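You operate a simulated robot arm through the tools that you are given. There is no shell and no other tool. Be economical: measure what you need, move in short steps, check, and stop when the job is done.

The job below is to be done with a simulated two-armed robot. You get a single attempt, and the scene is never put back.

JOB
Stand the teal cube light on the console table and switch it on.
Fine: it is in the gold-handled drawer; shut that again, and hold the light steady while you press its button; leave the other light in the drawer, off. Set down upright: what you pick out. Where these are worked on the way, their far stop is far enough and under half their travel is too little: gold-handled drawer.

The check looks at the end state, three seconds after you hand in, the way a careful person would. Anything else that was tipped, shoved, dropped, spilled or broken makes it a failure.

ROBOT AND FRAMES
Two 7-joint arms with two-finger parallel grippers on one trunk, on a base that drives. Base frame: it is fixed to the floor where the robot stands at the start and does not move with it; the origin is under the middle of the robot, x ahead of it, y to its left, z up. Lengths are in m, angles in rad, forces in N, time in s.
The left shoulder is at the start at [0.06, 0.143, 0.926], the right one opposite. With the tool pointing down near the work surface each hand reaches from about 0.24 to 0.72 m from the robot's upright axis, wherever it stands, measured 20 degrees to its own side. Places, roughly: gold-handled drawer [0.7, 0, 0.7]; orange cube light button [0.7, 0.2, 0.7]; teal cube light button [0.7, 0, 0.7]; top of the console table [0.7, -0.3, 0.8]. Payload 1.57 kg a hand.
The tool frame of a hand sits at the grasp point between the pads (the TCP): z along the fingers, y along the line on which they close. The tips reach 0.03 m beyond it. The gripper opens to 0.11 m. The fingers are 0.024 m wide and 0.012 m thick; the gripper's body (0.048 by 0.112 m) begins 0.078 m behind the TCP.
Orientation is that of the tool frame in the base frame, as [roll, pitch, yaw] about the fixed x, y, z axes, in that order (R = Rz(yaw) Ry(pitch) Rx(roll)). With the fingers straight down and closing along the base's y, the tool's x points along the base's -x, its y along +y and its z along -z.

CONTROLS
- The arms move only by the tool move_arm. It takes "left_deltas", "right_deltas" or both (then of equal length, played together; a hand with none holds still); each is a list of rows, each a list of 3 entries, a list of its own where there are three numbers: the shift along the tool's x, y, z in m, then the turn, a rotation vector about the tool's x, y, z in rad, then the closure, from 0 (fully open) to 1 (shut). In form: [[[dx, dy, dz], [wx, wy, wz], jaw], ...]. A call has 1 to 8 rows; each row is the pose to reach, as a shift and turn from the pose commanded when the call began, along the tool's axes at that moment. A row lasts 0.2 s, in which the tool goes at most 0.05 m and 0.15 rad; a call with a longer step from one row to the next is refused whole, and so is a gripper value outside its range. A pose out of reach is approached as far as the arm can. The call stops where the force on the tool passes 90 N (or 10 N more than at its start, if that is more) or the arm is blocked; 0.2 s more then pass. Each finger travels about 0.045 m/s and halts on what it meets, pressing with about 34 N; the grip force reading is that of the motor and also rises with nothing between the fingers. The clock runs only during rows and for 0.2 s after the last one: add rows that repeat a pose to give the fingers time. The reply holds the time, the measured pose of the TCP, the force on the tool along the base axes, the opening and the grip force, in the units named above and with some noise, with the torque about the TCP (base axes, N m) and any sound that the robot's microphone picked up.
- Cameras (640 x 400 px; columns grow to the right, rows downward): "scene" is now at [0.0441, 0.0051, 1.5315]; the picture's right is [0.08, -1.00, 0.00], its down [-0.79, -0.07, -0.62] and it looks along [0.61, 0.05, -0.79] (base axes); focal length 256 px, centre (320, 200). "left" rides on the left gripper at [0.07, -0.016, -0.141] in its tool frame; the picture's right is [0.23, 0.97, 0.00], its down [-0.86, 0.20, -0.48] and it looks along [-0.47, 0.11, 0.88] (tool axes); focal length 222 px, centre (320, 200). "right" rides on the right gripper at [0.07, 0.016, -0.141] in its tool frame; the picture's right is [-0.23, 0.97, 0.00], its down [-0.86, -0.20, -0.48] and it looks along [-0.47, -0.11, 0.88] (tool axes); focal length 222 px, centre (320, 200). There is no depth. A picture from a camera that has moved, and an enlarged one, comes with that camera's place and axes in the base frame and with its lens.
- snapshot(camera): a new picture of that camera. No time passes.
- slide_trunk(by): slides the trunk up (or, below 0, down) by that many m; the arms and the scene camera ride with it, the base frame stays. It gives what a move gives, with no picture.
- steer(legs): drives the robot by 1 to 6 legs, each [ahead, left, turn to the left] in m, m and rad, along the robot's own axes; the way and the turn of a leg run together, so that a leg with both is an arc; at most 1.5 m and 3.142 rad a leg. The arms and the cameras ride along, it lands a little off, and it stops where it bumps. It gives what a move gives.
- aim_head(pan, tilt): turns the head with the scene camera to pan (to the left, within 1.501 rad either way) and tilt (down, from -0.506 to 1.204), counted from straight ahead of the robot. It gives what a move gives.
- close_up(camera, box): a new picture of the part [left, top, right, bottom] of that camera's present view, enlarged. No time passes.
- close_job(): hands the job in; it is judged then, once.

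Work in short steps. Places have to be worked out from the pictures, the camera data and where the tool is seen: move nearer, look again, correct. Check each grasp and each placing, and mend what went wrong. You have 120 turns and 108 pictures in all, those below and enlarged ones among them. Open the grippers and draw the arms clear of the work before you hand the job in, unless the task says otherwise; then end with one line.

The tools are called as a command line: name --argument value ..., lists and objects as JSON in quotes. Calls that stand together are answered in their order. move_arm: Moves the arms, as the interface text tells. Its arguments: {"type":"object","properties":{"left_deltas":{"type":"array","items":{"type":"array"}},"right_deltas":{"type":"array","items":{"type":"array"}}},"required":[]} The other tools are called the same way: slide_trunk (by) slides the trunk up or down; steer (legs) drives the base; aim_head (pan, tilt) turns the head that bears the scene camera; snapshot (camera) takes a picture; close_up (camera, box) takes an enlarged picture of a part of a camera's view; close_job () hands the job in.

At the start:

```text
time: 0.0
left_eef_pos: [0.4434, 0.2142, 1.0955]
left_orientation: [-3.14, -0.002, -3.14]
left_wrist_force: [-0.4, -0.1, 0.2]
left_wrist_torque: [-0.02, 0.02, 0.0]
left_opening: 0.11
left_grasp_force: 0.0
right_eef_pos: [0.4509, -0.1886, 1.057]
right_orientation: [3.141, 0.001, 3.141]
right_wrist_force: [0.0, 0.9, -0.9]
right_wrist_torque: [-0.03, 0.01, -0.01]
right_opening: 0.1101
right_grasp_force: 0.0
trunk travel left (down, up): [-0.525, 0.065]
robot x, y, heading: [0.0019, 0.0031, -0.002]
head pan, tilt: [0.086, 0.908]
```

scene: 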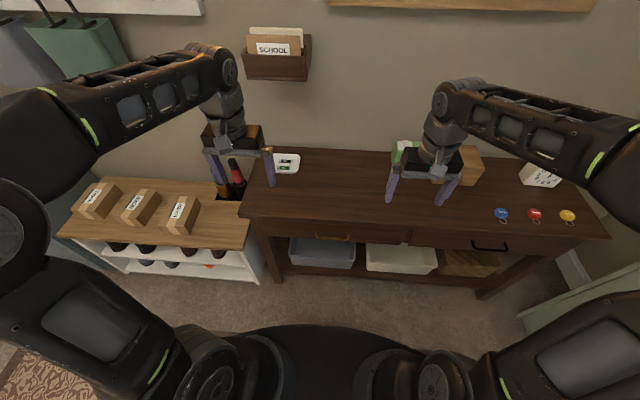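
right: 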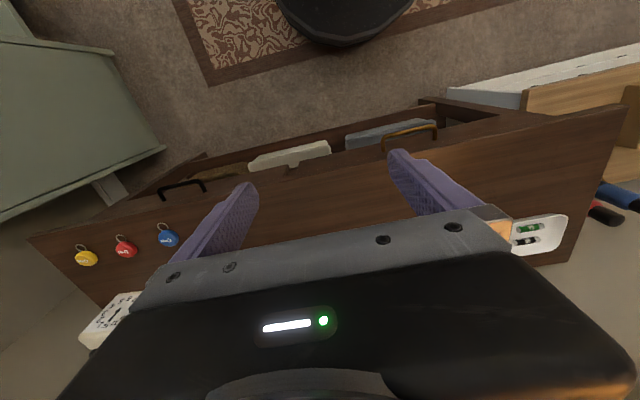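
left: 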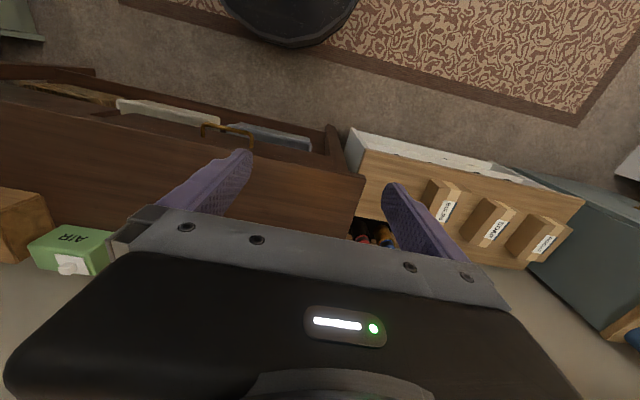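

I'll look closer at the table front and the drawer before moving anything.

close_up --camera "scene" --box '[220, 130, 420, 280]'

close_up --camera "right" --box '[320, 80, 640, 280]'

```text
2.67 times, centred on (320, 205) of scene
camera zoom: at [0.0441, 0.0051, 1.5315], right [0.08, -1.0, 0.0], down [-0.79, -0.07, -0.62], along [0.61, 0.05, -0.79], focal length 682 px, centre (320, 187)
```

zoom: 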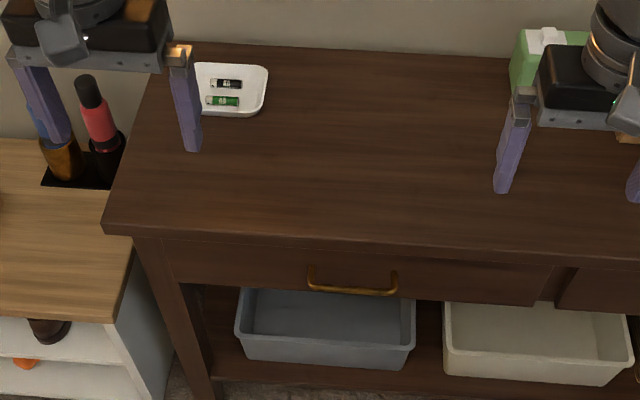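

```text
2.00 times, centred on (480, 180) of right
camera zoom: at [0.3818, -0.1726, 1.197], right [0.23, 0.97, 0.0], down [0.86, -0.2, 0.48], along [0.47, -0.11, -0.88], focal length 444 px, centre (0, 240)
```

zoom: 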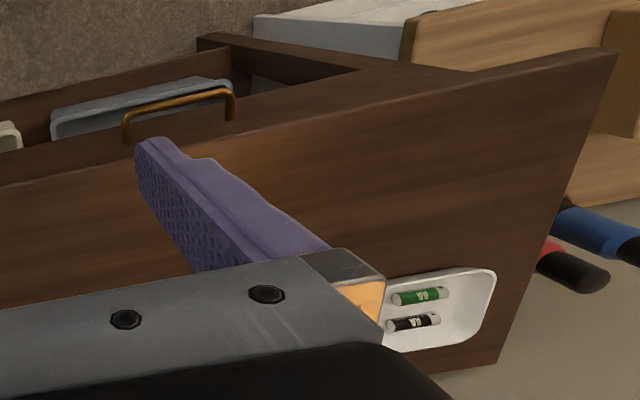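

Triangulating puts the gold handle bar at about x 0.54, y 0.0, z 0.65, with the table top at z≈0.755 and its front edge at x≈0.555. I'll back up to make room for the drawer to open. At the same time I'll start turning the left hand to point forward with its jaws closing vertically.

steer --legs '[[-0.22, 0, 0]]'

move_arm --left_deltas '[[[0, 0, 0], [-0.0866, -0.0866, 0.0866], 0], [[0, 0, 0], [-0.1732, -0.1732, 0.1732], 0], [[0, 0, 0], [-0.2598, -0.2598, 0.2598], 0], [[0, 0, 0], [-0.3464, -0.3464, 0.3464], 0], [[0, 0, 0], [-0.433, -0.433, 0.433], 0], [[0, 0, 0], [-0.5196, -0.5196, 0.5196], 0], [[0, 0, 0], [-0.606, -0.606, 0.606], 0], [[0, 0, 0], [-0.692, -0.692, 0.692], 0]]'

move_arm --left_deltas '[[[0, 0, 0], [-0.086, -0.086, 0.086], 0], [[0, 0, 0], [-0.172, -0.172, 0.172], 0], [[0, 0, 0], [-0.258, -0.258, 0.258], 0], [[0, 0, 0], [-0.344, -0.344, 0.344], 0], [[0, 0, 0], [-0.43, -0.43, 0.43], 0], [[0, 0, 0], [-0.517, -0.517, 0.517], 0]]'

snapshot --camera "scene"

```text
time: 1.7
left_eef_pos: [0.221, 0.2146, 1.0956]
left_orientation: [3.141, 0.001, -3.14]
left_wrist_force: [0.5, 0.0, 0.0]
left_wrist_torque: [-0.03, -0.04, -0.01]
left_opening: 0.1098
left_grasp_force: 0.0
right_eef_pos: [0.2271, -0.1884, 1.0572]
right_orientation: [3.141, 0.002, -3.141]
right_wrist_force: [0.1, -0.3, 0.2]
right_wrist_torque: [0.0, -0.02, -0.02]
right_opening: 0.1097
right_grasp_force: 0.0
trunk travel left (down, up): [-0.525, 0.065]
robot x, y, heading: [-0.2213, -0.0006, 0.002]
head pan, tilt: [0.086, 0.908]
```

```text
time: 3.5
left_eef_pos: [0.2223, 0.2141, 1.096]
left_orientation: [2.224, 0.333, 2.222]
left_wrist_force: [0.1, 0.0, 0.4]
left_wrist_torque: [0.01, 0.0, 0.03]
left_opening: 0.11
left_grasp_force: 0.0
right_eef_pos: [0.2268, -0.1886, 1.0571]
right_orientation: [-3.14, 0.0, -3.141]
right_wrist_force: [-0.7, 0.0, -0.8]
right_wrist_torque: [0.02, -0.01, 0.04]
right_opening: 0.1103
right_grasp_force: 0.1
trunk travel left (down, up): [-0.525, 0.065]
robot x, y, heading: [-0.222, 0.0018, -0.003]
head pan, tilt: [0.086, 0.908]
```

```text
time: 4.9
left_eef_pos: [0.3221, 0.21, 1.1428]
left_orientation: [1.631, 0.062, 1.639]
left_wrist_force: [-0.8, -0.3, 0.3]
left_wrist_torque: [-0.01, 0.01, 0.0]
left_opening: 0.11
left_grasp_force: 0.1
left hand out of reach, approached as far as the arm can: row 1, 2, 3, 4, 5, 6
right_eef_pos: [0.2278, -0.1898, 1.0559]
right_orientation: [-3.141, -0.001, 3.14]
right_wrist_force: [0.2, 0.1, -0.3]
right_wrist_torque: [0.04, -0.04, 0.01]
right_opening: 0.11
right_grasp_force: 0.2
trunk travel left (down, up): [-0.525, 0.065]
robot x, y, heading: [-0.2235, 0.0007, -0.002]
head pan, tilt: [0.086, 0.908]
```

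```text
102 pictures are left
camera scene: at [-0.1788, 0.0047, 1.5316], right [0.08, -1.0, 0.0], down [-0.79, -0.07, -0.62], along [0.61, 0.05, -0.79], focal length 256 px, centre (320, 200)
```

scene: 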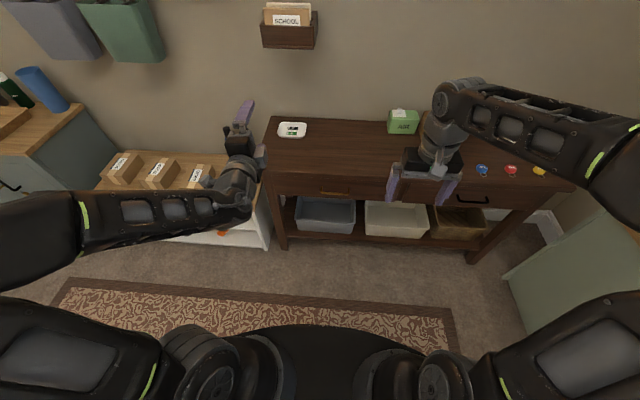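

The left hand now points forward, within about 0.06 rad. I'll lower it toward the front of the handle in two stages, keeping it clear of the table edge.

move_arm --left_deltas '[[[-0.018, -0.042, 0.01], [0, 0, 0], 0], [[-0.036, -0.084, 0.02], [0, 0, 0], 0], [[-0.054, -0.126, 0.03], [0, 0, 0], 0], [[-0.072, -0.168, 0.04], [0, 0, 0], 0], [[-0.09, -0.21, 0.05], [0, 0, 0], 0], [[-0.108, -0.252, 0.06], [0, 0, 0], 0], [[-0.126, -0.294, 0.07], [0, 0, 0], 0], [[-0.144, -0.336, 0.08], [0, 0, 0], 0]]'

```text
time: 6.7
left_eef_pos: [0.3935, 0.0479, 0.8119]
left_orientation: [1.632, 0.065, 1.642]
left_wrist_force: [-0.2, -0.2, -0.1]
left_wrist_torque: [0.01, -0.04, 0.0]
left_opening: 0.11
left_grasp_force: 0.0
left hand out of reach, approached as far as the arm can: row 1
right_eef_pos: [0.2292, -0.19, 1.0557]
right_orientation: [3.141, 0.001, 3.141]
right_wrist_force: [0.4, 0.5, 0.6]
right_wrist_torque: [0.01, 0.02, 0.02]
right_opening: 0.1099
right_grasp_force: 0.1
trunk travel left (down, up): [-0.525, 0.065]
robot x, y, heading: [-0.2237, -0.003, 0.0]
head pan, tilt: [0.086, 0.908]
```

I'll continue down to handle height and correct the leftover tilt on the way. Then I'll look from the scene camera and the left camera.

move_arm --left_deltas '[[[-0.012, -0.04, 0.008], [-0.02, -0.023, 0.021], 0], [[-0.024, -0.08, 0.016], [-0.04, -0.046, 0.042], 0], [[-0.036, -0.12, 0.024], [-0.06, -0.07, 0.065], 0], [[-0.048, -0.16, 0.032], [-0.06, -0.07, 0.065], 0]]'

snapshot --camera "left"

close_up --camera "scene" --box '[220, 120, 440, 260]'

```text
time: 7.7
left_eef_pos: [0.4189, -0.0089, 0.654]
left_orientation: [1.569, -0.001, 1.566]
left_wrist_force: [0.2, -0.7, -0.1]
left_wrist_torque: [-0.02, 0.01, 0.01]
left_opening: 0.1098
left_grasp_force: 0.1
right_eef_pos: [0.2286, -0.1892, 1.0581]
right_orientation: [-3.141, 0.001, 3.141]
right_wrist_force: [0.1, 0.5, 0.1]
right_wrist_torque: [0.02, 0.03, 0.0]
right_opening: 0.11
right_grasp_force: 0.1
trunk travel left (down, up): [-0.525, 0.065]
robot x, y, heading: [-0.2247, -0.004, -0.001]
head pan, tilt: [0.086, 0.908]
```

```text
101 pictures are left
camera left: at [0.2781, 0.0616, 0.6376], right [0.0, 0.23, 0.97], down [-0.48, -0.85, 0.2], along [0.88, -0.47, 0.11], focal length 222 px, centre (320, 200)
```

left: 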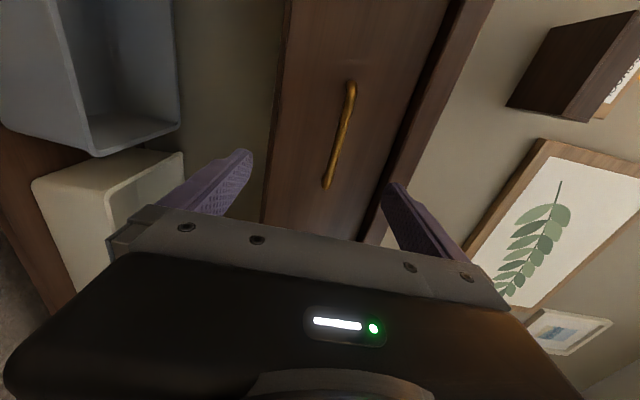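

```text
2.86 times, centred on (330, 190) of scene
camera zoom: at [-0.1781, 0.005, 1.5316], right [0.08, -1.0, 0.0], down [-0.79, -0.07, -0.61], along [0.61, 0.05, -0.79], focal length 731 px, centre (291, 229)
```

zoom: 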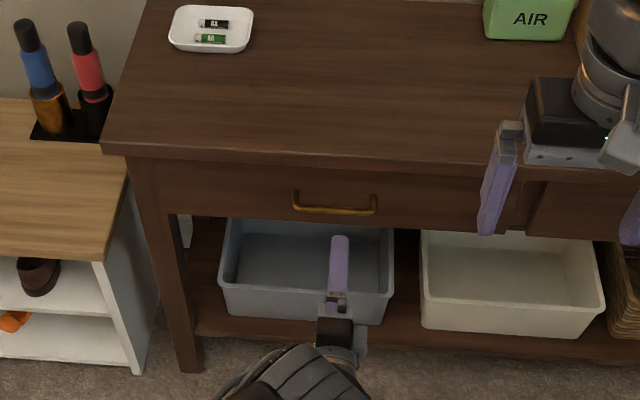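

Both views agree the handle bar is at x≈0.527, z≈0.67 and centred near y 0. I'll raise the hand 1.4 cm, narrow the jaws to about 6 cm to clear the table lip, and go forward around the bar.

move_arm --left_deltas '[[[0.006, 0.014, 0.0], [0, 0, 0], 0.45], [[0.006, 0.014, 0.0], [0, 0, 0], 0.45], [[0.006, 0.014, 0.0], [0, 0, 0], 0.45], [[0.006, 0.014, 0.04], [0, 0, 0], 0.45], [[0.006, 0.014, 0.07], [0, 0, 0], 0.45], [[0.006, 0.014, 0.085], [0, 0, 0], 0.45], [[0.006, 0.014, 0.1], [0, 0, 0], 0.45]]'

snapshot --camera "left"

```text
time: 9.3
left_eef_pos: [0.5199, -0.0025, 0.6693]
left_orientation: [1.568, 0.0, 1.569]
left_wrist_force: [-2.3, -0.8, 0.2]
left_wrist_torque: [-0.03, -0.01, 0.02]
left_opening: 0.0607
left_grasp_force: 0.0
right_eef_pos: [0.2276, -0.1891, 1.056]
right_orientation: [-3.141, -0.001, -3.141]
right_wrist_force: [-0.8, 0.4, 0.6]
right_wrist_torque: [-0.04, 0.02, 0.01]
right_opening: 0.1101
right_grasp_force: 0.1
trunk travel left (down, up): [-0.525, 0.065]
robot x, y, heading: [-0.2221, -0.0008, -0.002]
head pan, tilt: [0.086, 0.908]
```

```text
99 pictures are left
camera left: at [0.3786, 0.0684, 0.653], right [0.0, 0.23, 0.97], down [-0.48, -0.85, 0.2], along [0.88, -0.47, 0.11], focal length 222 px, centre (320, 200)
```

left: 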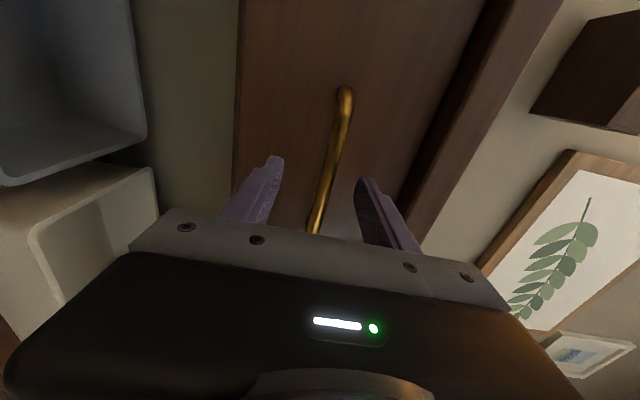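

The bar lies between the fingers, so I'll close on it.

move_arm --left_deltas '[[[0, 0, 0], [0, 0, 0], 1], [[0, 0, 0], [0, 0, 0], 1], [[0, 0, 0], [0, 0, 0], 1], [[0, 0, 0], [0, 0, 0], 1], [[0, 0, 0], [0, 0, 0], 1]]'

snapshot --camera "left"

```text
time: 10.5
left_eef_pos: [0.5195, -0.0036, 0.6718]
left_orientation: [1.565, 0.001, 1.567]
left_wrist_force: [1.0, 1.6, 13.8]
left_wrist_torque: [0.05, -0.19, 0.11]
left_opening: 0.0109
left_grasp_force: 28.2
right_eef_pos: [0.2276, -0.1888, 1.0574]
right_orientation: [3.14, 0.001, 3.141]
right_wrist_force: [-0.3, 1.6, -0.7]
right_wrist_torque: [-0.01, -0.01, -0.02]
right_opening: 0.1099
right_grasp_force: 0.0
trunk travel left (down, up): [-0.525, 0.065]
robot x, y, heading: [-0.2229, 0.0023, 0.002]
head pan, tilt: [0.086, 0.908]
```

```text
98 pictures are left
camera left: at [0.3787, 0.068, 0.6554], right [-0.01, 0.23, 0.97], down [-0.48, -0.85, 0.2], along [0.88, -0.47, 0.12], focal length 222 px, centre (320, 200)
```

left: 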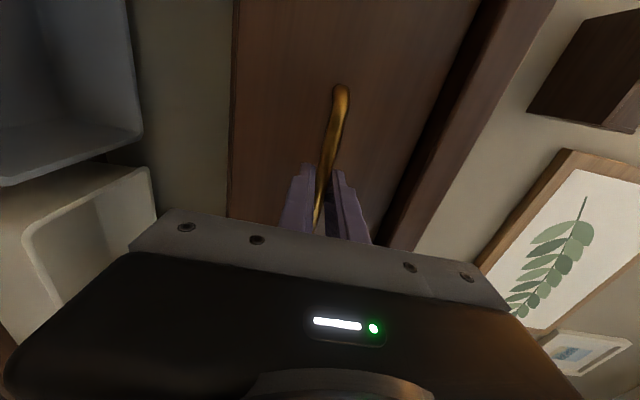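

The jaws grip the 11 mm bar. I'll pull straight back gently and raise 4 mm to relieve the vertical load.

move_arm --left_deltas '[[[0, 0.004, -0.015], [0, 0, 0], 1], [[0, 0.004, -0.035], [0, 0, 0], 1], [[0, 0.004, -0.055], [0, 0, 0], 1], [[0, 0.004, -0.075], [0, 0, 0], 1], [[0, 0.004, -0.095], [0, 0, 0], 1], [[0, 0.004, -0.115], [0, 0, 0], 1], [[0, 0.004, -0.135], [0, 0, 0], 1], [[0, 0.004, -0.15], [0, 0, 0], 1]]'

snapshot --camera "scene"

```text
time: 12.3
left_eef_pos: [0.3693, -0.0026, 0.6718]
left_orientation: [1.57, 0.001, 1.567]
left_wrist_force: [-2.0, -5.6, 1.2]
left_wrist_torque: [0.08, 0.05, -0.04]
left_opening: 0.0108
left_grasp_force: 28.5
right_eef_pos: [0.2291, -0.1897, 1.056]
right_orientation: [-3.14, 0.0, -3.141]
right_wrist_force: [-0.8, 0.6, 0.0]
right_wrist_torque: [0.01, -0.02, -0.01]
right_opening: 0.1101
right_grasp_force: 0.2
trunk travel left (down, up): [-0.525, 0.065]
robot x, y, heading: [-0.2192, -0.001, -0.0]
head pan, tilt: [0.086, 0.908]
```

```text
97 pictures are left
camera scene: at [-0.1785, 0.0045, 1.5315], right [0.08, -1.0, 0.0], down [-0.79, -0.07, -0.62], along [0.61, 0.05, -0.79], focal length 256 px, centre (320, 200)
```

scene: 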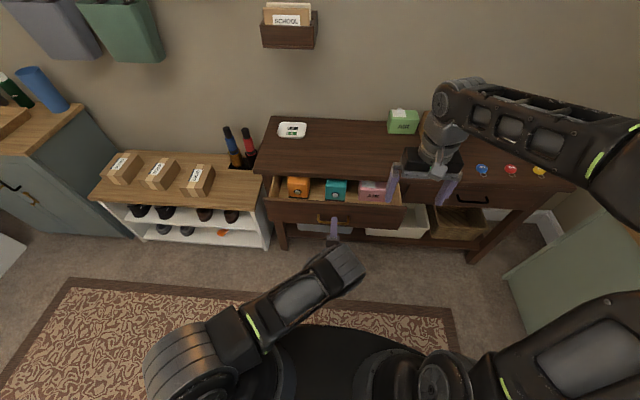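

The drawer is open about 15 cm and the orange and teal cubes are visible. I'll keep pulling gently toward the stop.

move_arm --left_deltas '[[[0, 0, -0.02], [0, 0, 0], 1], [[0, 0, -0.04], [0, 0, 0], 1], [[0, 0, -0.055], [0, 0, 0], 1], [[0, 0, -0.07], [0, 0, 0], 1], [[0, 0, -0.085], [0, 0, 0], 1], [[0, 0, -0.1], [0, 0, 0], 1]]'

close_up --camera "scene" --box '[240, 100, 440, 240]'

```text
time: 13.7
left_eef_pos: [0.2841, 0.0079, 0.6712]
left_orientation: [1.572, 0.019, 1.608]
left_wrist_force: [1.0, -31.3, -33.8]
left_wrist_torque: [0.62, 0.36, -0.48]
left_opening: 0.0114
left_grasp_force: 29.2
right_eef_pos: [0.2299, -0.1915, 1.0563]
right_orientation: [3.139, -0.002, 3.14]
right_wrist_force: [0.0, 0.2, -0.4]
right_wrist_torque: [0.01, -0.02, 0.0]
right_opening: 0.1101
right_grasp_force: 0.0
trunk travel left (down, up): [-0.525, 0.065]
robot x, y, heading: [-0.2239, -0.0002, -0.004]
head pan, tilt: [0.086, 0.908]
```

```text
2.86 times, centred on (340, 170) of scene
camera zoom: at [-0.1762, 0.002, 1.531], right [0.08, -1.0, 0.0], down [-0.79, -0.06, -0.61], along [0.61, 0.05, -0.79], focal length 731 px, centre (263, 286)
```

zoom: 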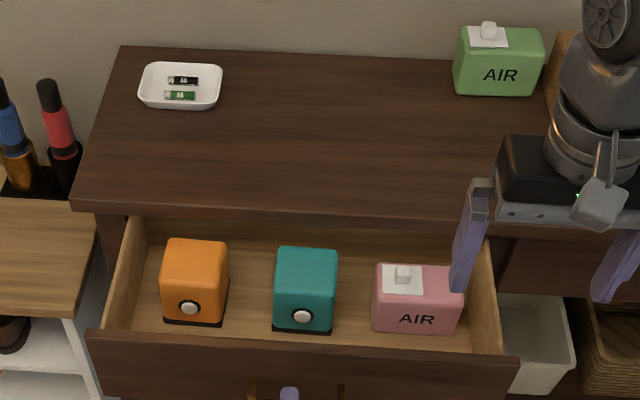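

The drawer stopped about 23 cm out, and I take that as its far stop. The cubes can be reached. I'll ease the tension on the handle before letting go.

move_arm --left_deltas '[[[0, 0, 0.008], [0, 0, 0], 1], [[0, 0, 0.015], [0, 0, 0], 1]]'

```text
time: 14.3
left_eef_pos: [0.2902, 0.0104, 0.6734]
left_orientation: [1.58, 0.004, 1.6]
left_wrist_force: [-1.1, 9.6, -40.8]
left_wrist_torque: [0.44, 0.54, -0.73]
left_opening: 0.0108
left_grasp_force: 28.3
right_eef_pos: [0.2319, -0.1867, 1.0556]
right_orientation: [3.141, -0.002, -3.14]
right_wrist_force: [-0.2, 0.5, 0.3]
right_wrist_torque: [0.0, -0.01, 0.01]
right_opening: 0.1101
right_grasp_force: 0.0
trunk travel left (down, up): [-0.525, 0.065]
robot x, y, heading: [-0.2215, 0.0012, 0.0]
head pan, tilt: [0.086, 0.908]
```

A vertical load of about −40 N remains, meaning the hand is pressing upward on the bar. I'll lower the command slightly to relieve it, then open.

move_arm --left_deltas '[[[0, -0.006, 0], [0, 0, 0], 1], [[0, -0.012, 0], [0, 0, 0], 1]]'

```text
time: 14.9
left_eef_pos: [0.2874, 0.0019, 0.6718]
left_orientation: [1.562, 0.011, 1.58]
left_wrist_force: [-0.3, 30.4, 2.6]
left_wrist_torque: [0.69, 0.0, 0.43]
left_opening: 0.0109
left_grasp_force: 28.8
left hand out of reach, approached as far as the arm can: row 2
right_eef_pos: [0.2279, -0.1862, 1.0571]
right_orientation: [-3.139, 0.0, 3.142]
right_wrist_force: [0.7, -1.0, -0.2]
right_wrist_torque: [-0.01, 0.06, 0.0]
right_opening: 0.11
right_grasp_force: 0.1
trunk travel left (down, up): [-0.525, 0.065]
robot x, y, heading: [-0.2233, 0.0022, -0.001]
head pan, tilt: [0.086, 0.908]
```

The load is off now. I'll open the jaws, then drive back slightly to slide the fingers off the bar, since the arm is at its inner limit.

move_arm --left_deltas '[[[0, 0, 0], [0, 0, 0], 0.5], [[0, 0, 0], [0, 0, 0], 0.5], [[0, 0, 0], [0, 0, 0], 0.5], [[0, 0, 0], [0, 0, 0], 0.5]]'

steer --legs '[[-0.09, 0, 0]]'

snapshot --camera "scene"

snapshot --camera "left"

```text
time: 15.9
left_eef_pos: [0.2881, -0.0012, 0.6708]
left_orientation: [1.564, 0.006, 1.573]
left_wrist_force: [-0.1, 0.1, 0.3]
left_wrist_torque: [0.01, 0.01, -0.01]
left_opening: 0.0549
left_grasp_force: 0.0
right_eef_pos: [0.2298, -0.1888, 1.0558]
right_orientation: [-3.141, 0.0, 3.141]
right_wrist_force: [0.1, -0.8, -0.4]
right_wrist_torque: [0.0, 0.02, 0.02]
right_opening: 0.11
right_grasp_force: 0.0
trunk travel left (down, up): [-0.525, 0.065]
robot x, y, heading: [-0.2192, 0.0037, -0.001]
head pan, tilt: [0.086, 0.908]
```

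```text
time: 17.0
left_eef_pos: [0.197, -0.0016, 0.6714]
left_orientation: [1.563, 0.004, 1.573]
left_wrist_force: [0.4, 0.1, -0.2]
left_wrist_torque: [-0.02, 0.01, 0.01]
left_opening: 0.0547
left_grasp_force: 0.1
right_eef_pos: [0.1376, -0.1885, 1.0569]
right_orientation: [-3.141, 0.002, 3.141]
right_wrist_force: [-1.0, -0.6, -0.2]
right_wrist_torque: [0.03, -0.06, 0.0]
right_opening: 0.11
right_grasp_force: 0.0
trunk travel left (down, up): [-0.525, 0.065]
robot x, y, heading: [-0.3113, 0.0007, -0.002]
head pan, tilt: [0.086, 0.908]
```

```text
95 pictures are left
camera scene: at [-0.2699, 0.005, 1.5316], right [0.08, -1.0, 0.0], down [-0.78, -0.07, -0.62], along [0.61, 0.05, -0.79], focal length 256 px, centre (320, 200)
```

scene: 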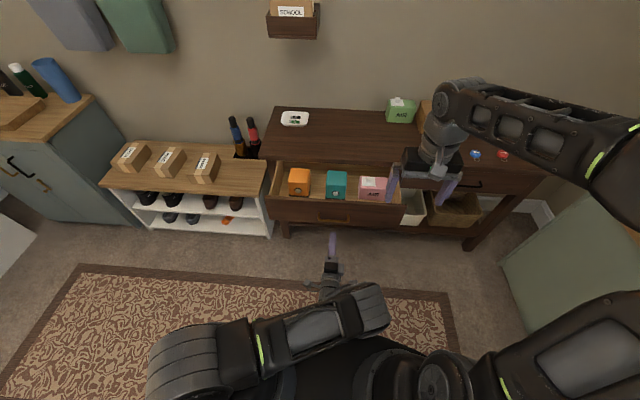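

```text
94 pictures are left
camera left: at [0.0556, 0.0684, 0.6543], right [-0.01, 0.23, 0.97], down [-0.48, -0.86, 0.2], along [0.88, -0.46, 0.12], focal length 222 px, centre (320, 200)
```

left: 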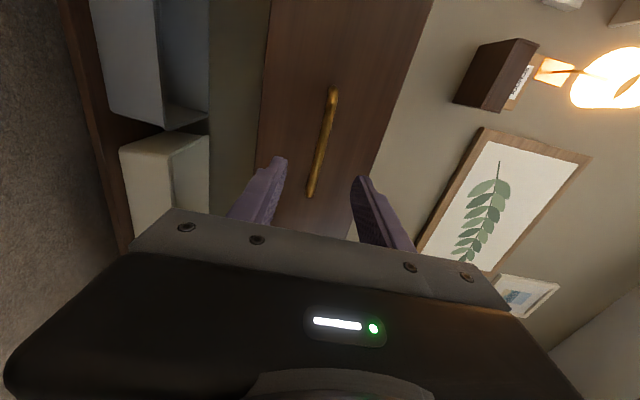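

The hand is free of the handle. I'll raise the left hand up and to the left so I can drive back in for the cube with the right hand.

move_arm --left_deltas '[[[0.03, 0.035, 0], [0, 0, 0], 0.5], [[0.06, 0.07, 0], [0, 0, 0], 0.5], [[0.09, 0.105, 0.0], [0, 0, 0], 0.5], [[0.12, 0.14, 0.0], [0, 0, 0], 0.5], [[0.15, 0.175, 0.01], [0, 0, 0], 0.5], [[0.18, 0.21, 0.02], [0, 0, 0], 0.5], [[0.21, 0.245, 0.03], [0, 0, 0], 0.5], [[0.24, 0.28, 0.03], [0, 0, 0], 0.5]]'

steer --legs '[[0.14, 0, 0]]'

snapshot --camera "right"

close_up --camera "scene" --box '[240, 120, 440, 260]'

```text
time: 18.8
left_eef_pos: [0.2253, 0.2421, 0.9507]
left_orientation: [1.563, 0.007, 1.573]
left_wrist_force: [0.2, 0.0, 0.2]
left_wrist_torque: [0.01, -0.03, 0.02]
left_opening: 0.0554
left_grasp_force: 0.0
right_eef_pos: [0.1382, -0.1885, 1.0573]
right_orientation: [3.141, -0.002, -3.141]
right_wrist_force: [0.2, 0.2, 1.0]
right_wrist_torque: [-0.02, -0.01, -0.01]
right_opening: 0.11
right_grasp_force: 0.0
trunk travel left (down, up): [-0.525, 0.065]
robot x, y, heading: [-0.3112, 0.0004, -0.001]
head pan, tilt: [0.086, 0.908]
```

```text
time: 20.1
left_eef_pos: [0.3654, 0.2416, 0.9503]
left_orientation: [1.565, 0.007, 1.577]
left_wrist_force: [0.7, 0.2, 0.7]
left_wrist_torque: [0.01, 0.02, 0.06]
left_opening: 0.0548
left_grasp_force: 0.0
right_eef_pos: [0.2791, -0.1892, 1.0558]
right_orientation: [3.14, -0.002, -3.141]
right_wrist_force: [-0.5, -1.0, 0.2]
right_wrist_torque: [0.01, 0.03, -0.01]
right_opening: 0.1099
right_grasp_force: 0.1
trunk travel left (down, up): [-0.525, 0.065]
robot x, y, heading: [-0.1716, 0.004, -0.002]
head pan, tilt: [0.086, 0.908]
```

```text
93 pictures are left
camera right: at [0.2102, -0.1721, 1.1966], right [0.23, 0.97, 0.0], down [0.86, -0.2, 0.48], along [0.47, -0.11, -0.88], focal length 222 px, centre (320, 200)
```

right: 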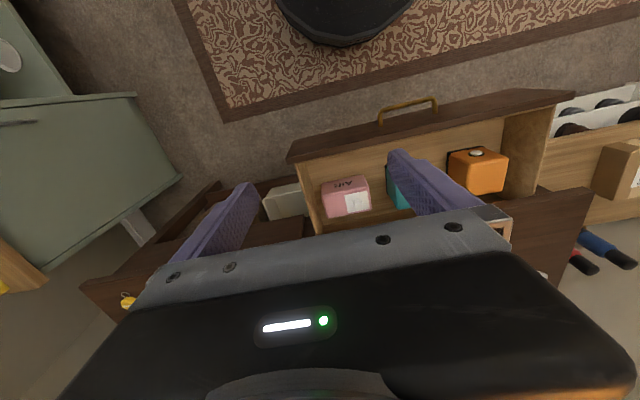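

```text
2.86 times, centred on (340, 190) of scene
camera zoom: at [-0.1273, 0.0051, 1.5315], right [0.09, -1.0, 0.0], down [-0.79, -0.07, -0.61], along [0.61, 0.05, -0.79], focal length 731 px, centre (263, 229)
```

zoom: 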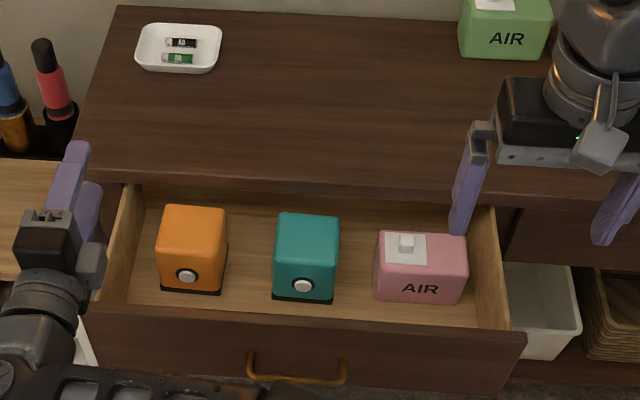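

The drawer stayed open. I estimate the teal cube is centred near (0.49, −0.01) with its top at z≈0.72. I'll bring the right hand above it at a safe height and look.

move_arm --right_deltas '[[[-0.029, 0.025, 0.022], [0, 0, 0], 0], [[-0.058, 0.05, 0.044], [0, 0, 0], 0], [[-0.087, 0.075, 0.066], [0, 0, 0], 0], [[-0.116, 0.1, 0.088], [0, 0, 0], 0], [[-0.145, 0.125, 0.11], [0, 0, 0], 0], [[-0.174, 0.15, 0.132], [0, 0, 0], 0], [[-0.2, 0.18, 0.154], [0, 0, 0], 0]]'

snapshot --camera "right"

close_up --camera "scene" --box '[240, 120, 440, 260]'

```text
time: 21.7
left_eef_pos: [0.3645, 0.2419, 0.9496]
left_orientation: [1.564, 0.008, 1.576]
left_wrist_force: [-0.3, 0.5, -0.7]
left_wrist_torque: [-0.03, -0.03, -0.02]
left_opening: 0.0551
left_grasp_force: 0.0
right_eef_pos: [0.477, -0.0067, 0.9022]
right_orientation: [3.141, 0.0, -3.14]
right_wrist_force: [0.2, 0.0, 1.0]
right_wrist_torque: [-0.01, 0.02, 0.04]
right_opening: 0.1101
right_grasp_force: 0.1
trunk travel left (down, up): [-0.525, 0.065]
robot x, y, heading: [-0.1708, -0.0017, 0.001]
head pan, tilt: [0.086, 0.908]
```

```text
91 pictures are left
camera right: at [0.4093, 0.0093, 1.0421], right [0.23, 0.97, 0.0], down [0.86, -0.2, 0.48], along [0.47, -0.11, -0.88], focal length 222 px, centre (320, 200)
```

right: 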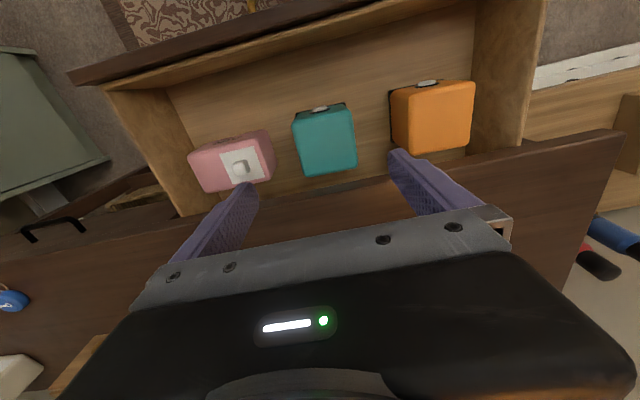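

```text
2.86 times, centred on (340, 190) of scene
camera zoom: at [-0.128, 0.0059, 1.5315], right [0.09, -1.0, 0.0], down [-0.79, -0.07, -0.61], along [0.61, 0.05, -0.79], focal length 731 px, centre (263, 229)
```

zoom: 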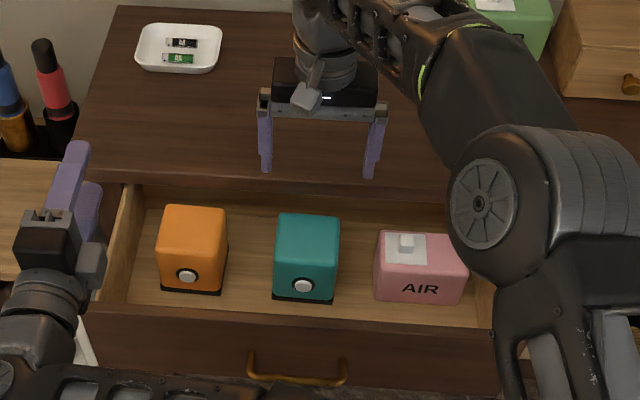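

close_up --camera "right" --box '[240, 60, 440, 220]'

```text
2.50 times, centred on (340, 140) of right
camera zoom: at [0.4093, 0.0093, 1.0421], right [0.23, 0.97, 0.0], down [0.86, -0.2, 0.48], along [0.47, -0.11, -0.88], focal length 555 px, centre (270, 350)
```

zoom: 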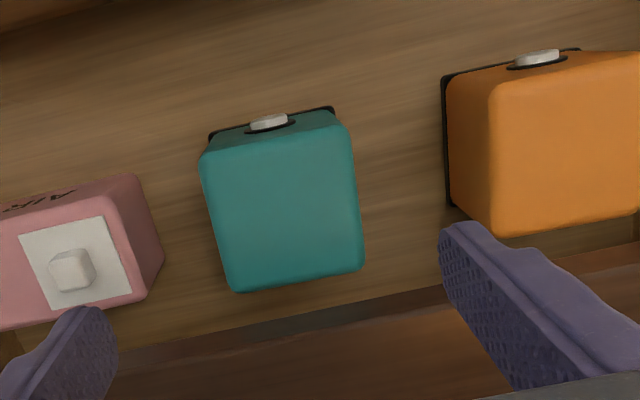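

From the corner rays the teal cube is about 8–8.8 cm wide, nearly square to the robot, centred at about (0.497, −0.003). I'll centre over it, descend partway, and check the finger clearance.

move_arm --right_deltas '[[[-0.01, 0.003, 0.03], [0, 0, 0], 0], [[-0.02, 0.004, 0.07], [0, 0, 0], 0], [[-0.02, 0.004, 0.11], [0, 0, 0], 0], [[-0.02, 0.004, 0.125], [0, 0, 0], 0]]'

close_up --camera "right" --box '[200, 40, 480, 240]'

close_up --camera "scene" --box '[270, 140, 410, 240]'

```text
time: 22.7
left_eef_pos: [0.3599, 0.2489, 0.9382]
left_orientation: [1.593, -0.043, 1.579]
left_wrist_force: [-0.4, -0.1, 0.3]
left_wrist_torque: [-0.02, 0.0, 0.03]
left_opening: 0.0551
left_grasp_force: 0.0
right_eef_pos: [0.5078, -0.0132, 0.7895]
right_orientation: [3.135, 0.021, 3.125]
right_wrist_force: [-0.6, -0.7, -0.1]
right_wrist_torque: [0.02, 0.01, -0.01]
right_opening: 0.1101
right_grasp_force: 0.2
trunk travel left (down, up): [-0.525, 0.065]
robot x, y, heading: [-0.1726, 0.0026, 0.001]
head pan, tilt: [0.086, 0.908]
```

```text
2.00 times, centred on (340, 140) of right
camera zoom: at [0.436, 0.0037, 0.929], right [0.24, 0.97, 0.01], down [0.84, -0.22, 0.49], along [0.48, -0.11, -0.87], focal length 444 px, centre (280, 320)
```

zoom: 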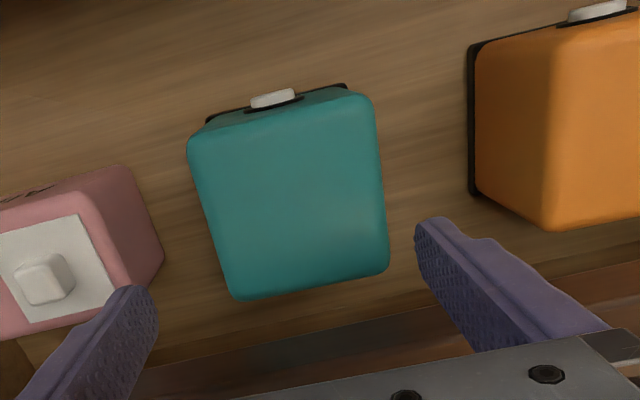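

```text
4.00 times, centred on (340, 190) of scene
camera zoom: at [-0.1286, 0.0052, 1.5315], right [0.09, -1.0, 0.0], down [-0.79, -0.07, -0.61], along [0.61, 0.05, -0.79], focal length 1024 px, centre (240, 240)
```

zoom: 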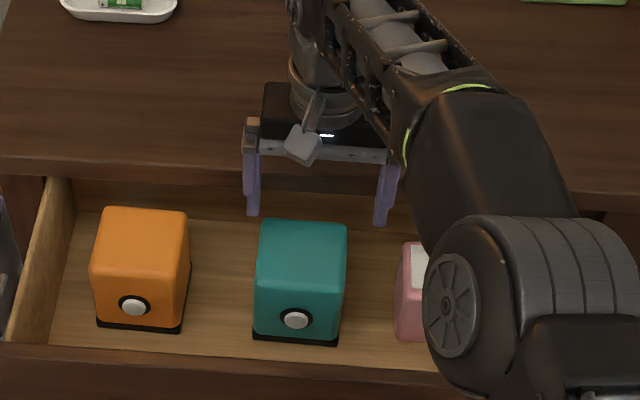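

Both arms drifted slightly on that move, so they may be touching. I'll check the whole view.

snapshot --camera "scene"

```text
86 pictures are left
camera scene: at [-0.1286, 0.0052, 1.5315], right [0.09, -1.0, 0.0], down [-0.79, -0.07, -0.61], along [0.61, 0.05, -0.79], focal length 256 px, centre (320, 200)
```

scene: 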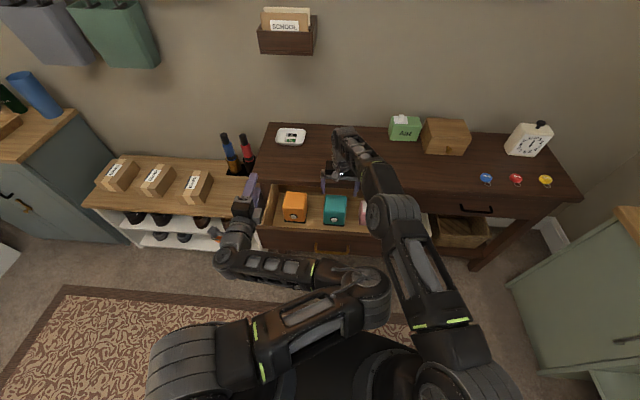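

The left elbow has swung across and is touching the right forearm. I'll move the left hand outward and rotate it back to pointing down, which should throw the elbow outward.

move_arm --left_deltas '[[[0.03, 0.02, 0], [0, 0, 0], 0.5], [[0.06, 0.04, 0], [0, 0, 0], 0.5], [[0.09, 0.05, 0], [0.06, 0.06, -0.06], 0.5], [[0.11, 0.06, 0], [0.14, 0.14, -0.14], 0.5], [[0.12, 0.07, 0], [0.22, 0.22, -0.22], 0.5], [[0.12, 0.08, 0], [0.3, 0.3, -0.3], 0.5], [[0.12, 0.08, 0], [0.38, 0.38, -0.38], 0.5], [[0.12, 0.08, 0], [0.46, 0.46, -0.46], 0.5]]'

snapshot --camera "scene"

```text
time: 24.4
left_eef_pos: [0.2789, 0.3772, 0.8443]
left_orientation: [1.972, 0.112, 2.221]
left_wrist_force: [0.5, 0.6, -0.1]
left_wrist_torque: [0.02, 0.0, 0.02]
left_opening: 0.0549
left_grasp_force: 0.1
left hand out of reach, approached as far as the arm can: row 1, 2, 3, 4, 5, 6, 7
right_eef_pos: [0.5086, -0.0152, 0.791]
right_orientation: [3.132, 0.02, 3.121]
right_wrist_force: [0.2, 0.2, -0.4]
right_wrist_torque: [0.03, -0.02, -0.02]
right_opening: 0.1102
right_grasp_force: 0.0
trunk travel left (down, up): [-0.525, 0.065]
robot x, y, heading: [-0.1675, -0.0002, 0.001]
head pan, tilt: [0.086, 0.908]
stopped in row 8 (left hand): the arm was blocked; the commanded pose is now the measured one
```

```text
85 pictures are left
camera scene: at [-0.1288, 0.0048, 1.5315], right [0.09, -1.0, 0.0], down [-0.79, -0.07, -0.62], along [0.61, 0.05, -0.79], focal length 256 px, centre (320, 200)
```

scene: 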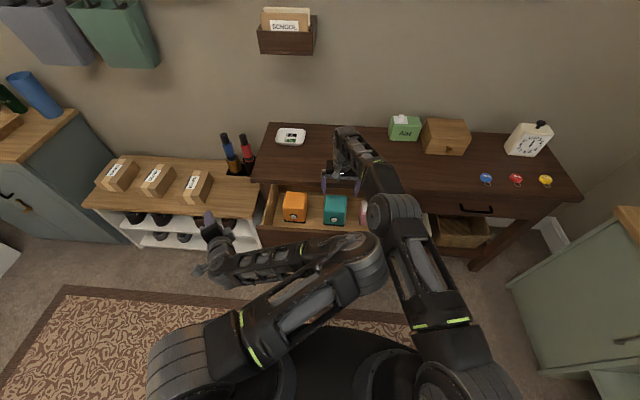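

The left elbow is wedged against the right forearm. I'll lift the right hand back up and out to the right to free it.

move_arm --right_deltas '[[[0.0, 0, -0.04], [0, 0, 0], 0], [[0.0, -0.01, -0.08], [0, 0, 0], 0], [[0.01, -0.03, -0.12], [0, 0, 0], 0], [[0.03, -0.06, -0.15], [0, 0, 0], 0], [[0.06, -0.09, -0.17], [0, 0, 0], 0], [[0.09, -0.12, -0.19], [0, 0, 0], 0], [[0.12, -0.15, -0.21], [0, 0, 0], 0], [[0.15, -0.18, -0.23], [0, 0, 0], 0]]'

snapshot --camera "scene"

```text
time: 26.2
left_eef_pos: [0.2784, 0.3782, 0.8463]
left_orientation: [1.971, 0.113, 2.22]
left_wrist_force: [0.5, -0.1, 0.1]
left_wrist_torque: [-0.02, 0.03, -0.01]
left_opening: 0.0551
left_grasp_force: 0.0
right_eef_pos: [0.3497, -0.1912, 1.017]
right_orientation: [3.133, 0.02, 3.122]
right_wrist_force: [0.6, 0.0, -0.1]
right_wrist_torque: [0.03, 0.03, 0.03]
right_opening: 0.11
right_grasp_force: 0.0
trunk travel left (down, up): [-0.525, 0.065]
robot x, y, heading: [-0.1737, 0.0003, 0.003]
head pan, tilt: [0.086, 0.908]
```

```text
84 pictures are left
camera scene: at [-0.1299, 0.0046, 1.5315], right [0.09, -1.0, 0.0], down [-0.79, -0.07, -0.62], along [0.61, 0.05, -0.79], focal length 256 px, centre (320, 200)
```

scene: 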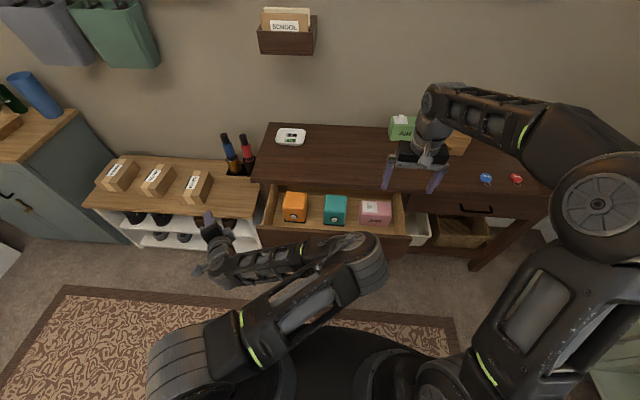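

The arms are apart now. I'll bring the left hand back up and rotate it to point down, following the minimal rotation I computed.

move_arm --left_deltas '[[[-0.013, 0.021, -0.017], [0.1, 0.06, -0.072], 0.5], [[-0.026, 0.042, -0.034], [0.2, 0.122, -0.145], 0.5], [[-0.039, 0.063, -0.051], [0.3, 0.183, -0.218], 0.5], [[-0.052, 0.084, -0.068], [0.4, 0.244, -0.29], 0.5], [[-0.065, 0.105, -0.085], [0.5, 0.304, -0.362], 0.5], [[-0.078, 0.126, -0.102], [0.6, 0.365, -0.434], 0.5], [[-0.091, 0.147, -0.119], [0.7, 0.426, -0.506], 0.5], [[-0.104, 0.169, -0.137], [0.8, 0.487, -0.579], 0.5]]'

snapshot --camera "scene"

```text
time: 28.0
left_eef_pos: [0.2805, 0.2767, 1.0654]
left_orientation: [2.9, 0.118, 2.963]
left_wrist_force: [-0.1, -0.4, -0.1]
left_wrist_torque: [0.0, 0.03, 0.05]
left_opening: 0.0548
left_grasp_force: 0.0
left hand out of reach, approached as far as the arm can: row 1, 2
right_eef_pos: [0.3503, -0.1914, 1.0157]
right_orientation: [3.133, 0.019, 3.123]
right_wrist_force: [-0.6, -0.2, -0.2]
right_wrist_torque: [0.04, -0.03, 0.0]
right_opening: 0.1098
right_grasp_force: 0.1
trunk travel left (down, up): [-0.525, 0.065]
robot x, y, heading: [-0.1723, 0.0021, 0.001]
head pan, tilt: [0.086, 0.908]
```

```text
83 pictures are left
camera scene: at [-0.1287, 0.0053, 1.5315], right [0.09, -1.0, 0.0], down [-0.79, -0.07, -0.61], along [0.61, 0.05, -0.79], focal length 256 px, centre (320, 200)
```

scene: 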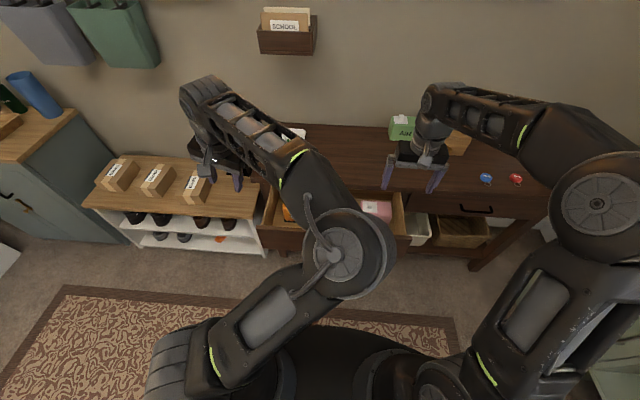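

The left hand points nearly down, but its elbow is still inboard. I'll move the left hand well out to the left to carry the elbow out of the workspace.

move_arm --left_deltas '[[[0, 0.04, 0], [0.1, 0.07, -0.08], 0.5], [[0, 0.08, 0], [0.2, 0.13, -0.16], 0.5], [[0, 0.12, 0], [0.22, 0.135, -0.166], 0.5], [[0, 0.16, 0], [0.22, 0.135, -0.166], 0.5], [[0, 0.2, 0], [0.22, 0.135, -0.166], 0.5], [[0, 0.24, 0], [0.22, 0.135, -0.166], 0.5], [[0, 0.27, 0], [0.22, 0.135, -0.166], 0.5]]'

snapshot --camera "scene"

```text
time: 29.6
left_eef_pos: [0.2563, 0.5118, 1.0823]
left_orientation: [3.132, 0.002, 3.141]
left_wrist_force: [0.6, -1.1, 0.9]
left_wrist_torque: [0.06, 0.07, -0.01]
left_opening: 0.0549
left_grasp_force: 0.0
left hand out of reach, approached as far as the arm can: row 4, 5, 6, 7
right_eef_pos: [0.3508, -0.1927, 1.0137]
right_orientation: [3.132, 0.017, 3.123]
right_wrist_force: [0.6, -1.3, -0.4]
right_wrist_torque: [0.06, 0.07, 0.0]
right_opening: 0.11
right_grasp_force: 0.2
trunk travel left (down, up): [-0.525, 0.065]
robot x, y, heading: [-0.1745, -0.0017, 0.002]
head pan, tilt: [0.086, 0.908]
```

```text
82 pictures are left
camera scene: at [-0.1265, 0.0035, 1.5314], right [0.09, -1.0, 0.0], down [-0.79, -0.07, -0.61], along [0.61, 0.05, -0.79], focal length 256 px, centre (320, 200)
```

scene: 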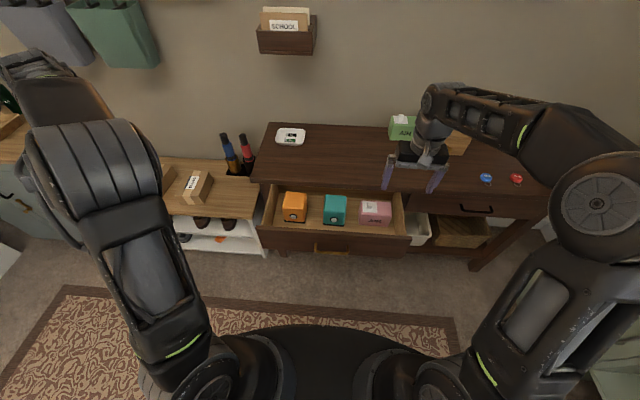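

The elbow is out on the left now. I'll bring the right hand back over the teal cube and remove its small tilt.

move_arm --right_deltas '[[[-0.022, 0.028, 0.028], [0.009, 0.018, -0.018], 0], [[-0.044, 0.056, 0.056], [0.009, 0.018, -0.018], 0], [[-0.066, 0.084, 0.084], [0.009, 0.018, -0.018], 0], [[-0.088, 0.112, 0.112], [0.009, 0.018, -0.018], 0], [[-0.11, 0.14, 0.14], [0.009, 0.018, -0.018], 0], [[-0.132, 0.168, 0.168], [0.009, 0.018, -0.018], 0], [[-0.147, 0.188, 0.2], [0.009, 0.018, -0.018], 0], [[-0.147, 0.188, 0.224], [0.009, 0.018, -0.018], 0]]'

close_up --camera "right" --box '[200, 40, 480, 240]'

close_up --camera "scene" --box '[270, 140, 410, 240]'

```text
time: 31.4
left_eef_pos: [0.2536, 0.5135, 1.0813]
left_orientation: [3.133, 0.003, -3.141]
left_wrist_force: [-0.2, 0.3, 0.6]
left_wrist_torque: [-0.01, -0.02, -0.01]
left_opening: 0.0551
left_grasp_force: 0.1
right_eef_pos: [0.5038, -0.003, 0.7971]
right_orientation: [-3.141, 0.002, 3.141]
right_wrist_force: [0.3, -0.2, -0.3]
right_wrist_torque: [0.01, 0.0, 0.01]
right_opening: 0.1099
right_grasp_force: 0.1
trunk travel left (down, up): [-0.525, 0.065]
robot x, y, heading: [-0.1705, 0.0009, 0.001]
head pan, tilt: [0.086, 0.908]
```

```text
2.00 times, centred on (340, 140) of right
camera zoom: at [0.4343, 0.0126, 0.9375], right [0.23, 0.97, 0.0], down [0.85, -0.2, 0.48], along [0.47, -0.11, -0.88], focal length 444 px, centre (280, 320)
```

zoom: 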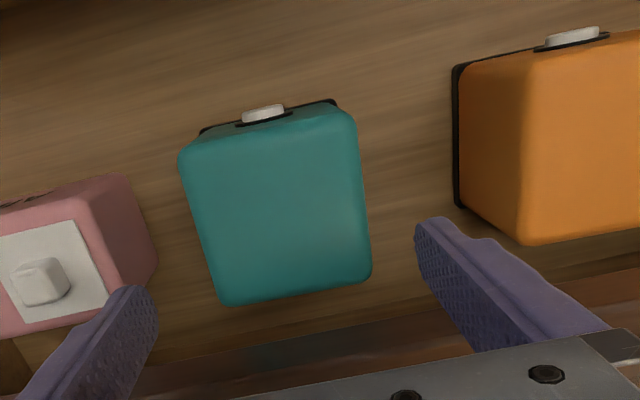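

```text
4.00 times, centred on (340, 190) of scene
camera zoom: at [-0.129, 0.0051, 1.5316], right [0.09, -1.0, 0.0], down [-0.79, -0.07, -0.62], along [0.61, 0.05, -0.79], focal length 1024 px, centre (240, 240)
```

zoom: 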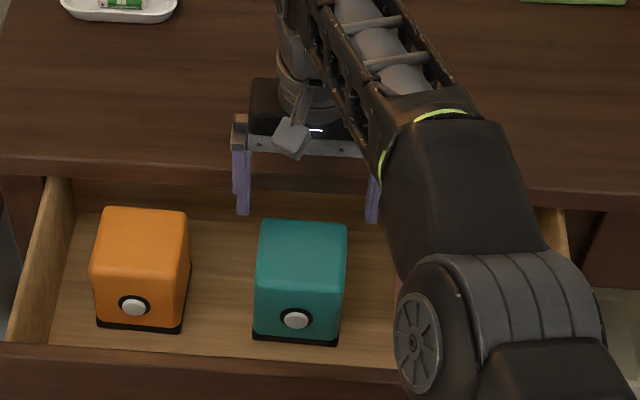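

The cube is about 8.8 cm wide, its top is at z≈0.70, and its centre is at (0.501, −0.002). The hand is centred, so I'll descend straight down around it.

move_arm --right_deltas '[[[0.004, 0.001, 0.03], [0, 0, 0], 0], [[0.007, 0.001, 0.06], [0, 0, 0], 0], [[0.007, 0.001, 0.085], [0, 0, 0], 0], [[0.007, 0.001, 0.105], [0, 0, 0], 0], [[0.007, 0.001, 0.122], [0, 0, 0], 0]]'

snapshot --camera "right"

```text
time: 32.6
left_eef_pos: [0.2536, 0.513, 1.0803]
left_orientation: [3.132, 0.004, 3.141]
left_wrist_force: [0.5, 0.2, 0.0]
left_wrist_torque: [-0.02, 0.03, 0.0]
left_opening: 0.055
left_grasp_force: 0.0
right_eef_pos: [0.4824, -0.0064, 0.6788]
right_orientation: [3.141, 0.002, 3.141]
right_wrist_force: [-0.4, -0.4, 0.2]
right_wrist_torque: [-0.04, -0.02, 0.0]
right_opening: 0.1099
right_grasp_force: 0.0
right hand out of reach, approached as far as the arm can: row 3, 4, 5
trunk travel left (down, up): [-0.525, 0.065]
robot x, y, heading: [-0.1734, 0.0036, -0.001]
head pan, tilt: [0.086, 0.908]
```

```text
79 pictures are left
camera right: at [0.4139, 0.0102, 0.8192], right [0.23, 0.97, 0.0], down [0.85, -0.2, 0.48], along [0.47, -0.11, -0.88], focal length 222 px, centre (320, 200)
```

right: 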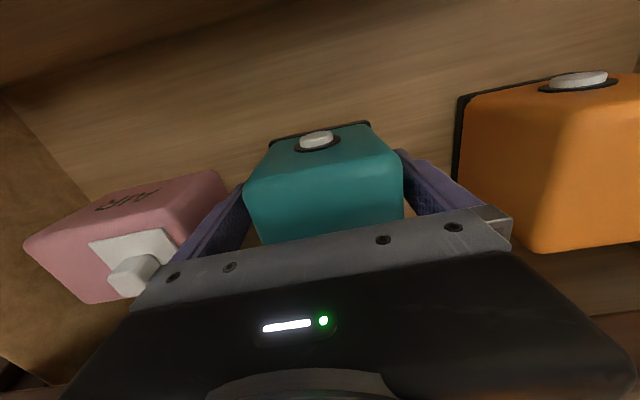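

The arm reached its limit 2 cm short of the cube's centre in x. I'll drive the base forward 2 cm to centre the grip.

steer --legs '[[0.018, 0, 0]]'

move_arm --right_deltas '[[[0, 0, 0.0], [0, 0, 0], 0.3], [[0, 0, 0.0], [0, 0, 0], 1], [[0, 0, 0.0], [0, 0, 0], 1], [[0, 0, 0.0], [0, 0, 0], 1]]'

snapshot --camera "right"

```text
time: 33.3
left_eef_pos: [0.2694, 0.5121, 1.0816]
left_orientation: [3.132, 0.006, -3.14]
left_wrist_force: [-0.2, -0.1, -0.8]
left_wrist_torque: [0.0, 0.02, -0.02]
left_opening: 0.0551
left_grasp_force: 0.0
right_eef_pos: [0.4978, -0.0071, 0.6779]
right_orientation: [-3.138, -0.002, 3.141]
right_wrist_force: [-22.4, -0.2, -3.3]
right_wrist_torque: [0.12, -2.22, 0.32]
right_opening: 0.11
right_grasp_force: 0.1
trunk travel left (down, up): [-0.525, 0.065]
robot x, y, heading: [-0.158, 0.0023, 0.001]
head pan, tilt: [0.086, 0.908]
```

```text
time: 34.3
left_eef_pos: [0.271, 0.5131, 1.0823]
left_orientation: [3.133, 0.004, 3.14]
left_wrist_force: [-0.2, 0.0, -0.4]
left_wrist_torque: [-0.04, 0.01, 0.04]
left_opening: 0.0548
left_grasp_force: 0.0
right_eef_pos: [0.4988, -0.0063, 0.6791]
right_orientation: [3.141, -0.003, -3.14]
right_wrist_force: [-9.5, -1.0, 4.1]
right_wrist_torque: [0.36, -0.74, 0.04]
right_opening: 0.0899
right_grasp_force: 33.4
trunk travel left (down, up): [-0.525, 0.065]
robot x, y, heading: [-0.1547, 0.0013, 0.001]
head pan, tilt: [0.086, 0.908]
```

```text
78 pictures are left
camera right: at [0.4293, 0.0104, 0.8188], right [0.23, 0.97, 0.0], down [0.86, -0.2, 0.48], along [0.46, -0.11, -0.88], focal length 222 px, centre (320, 200)
```

right: 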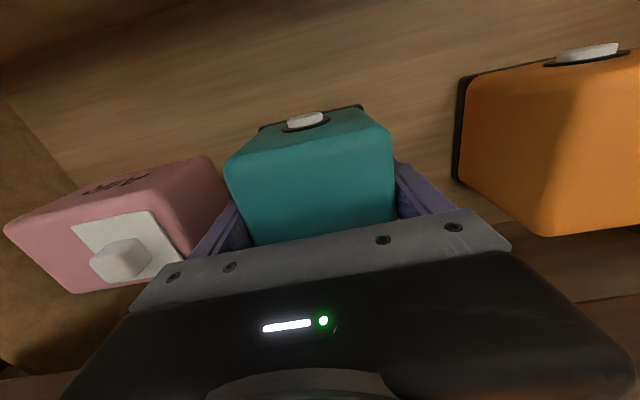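

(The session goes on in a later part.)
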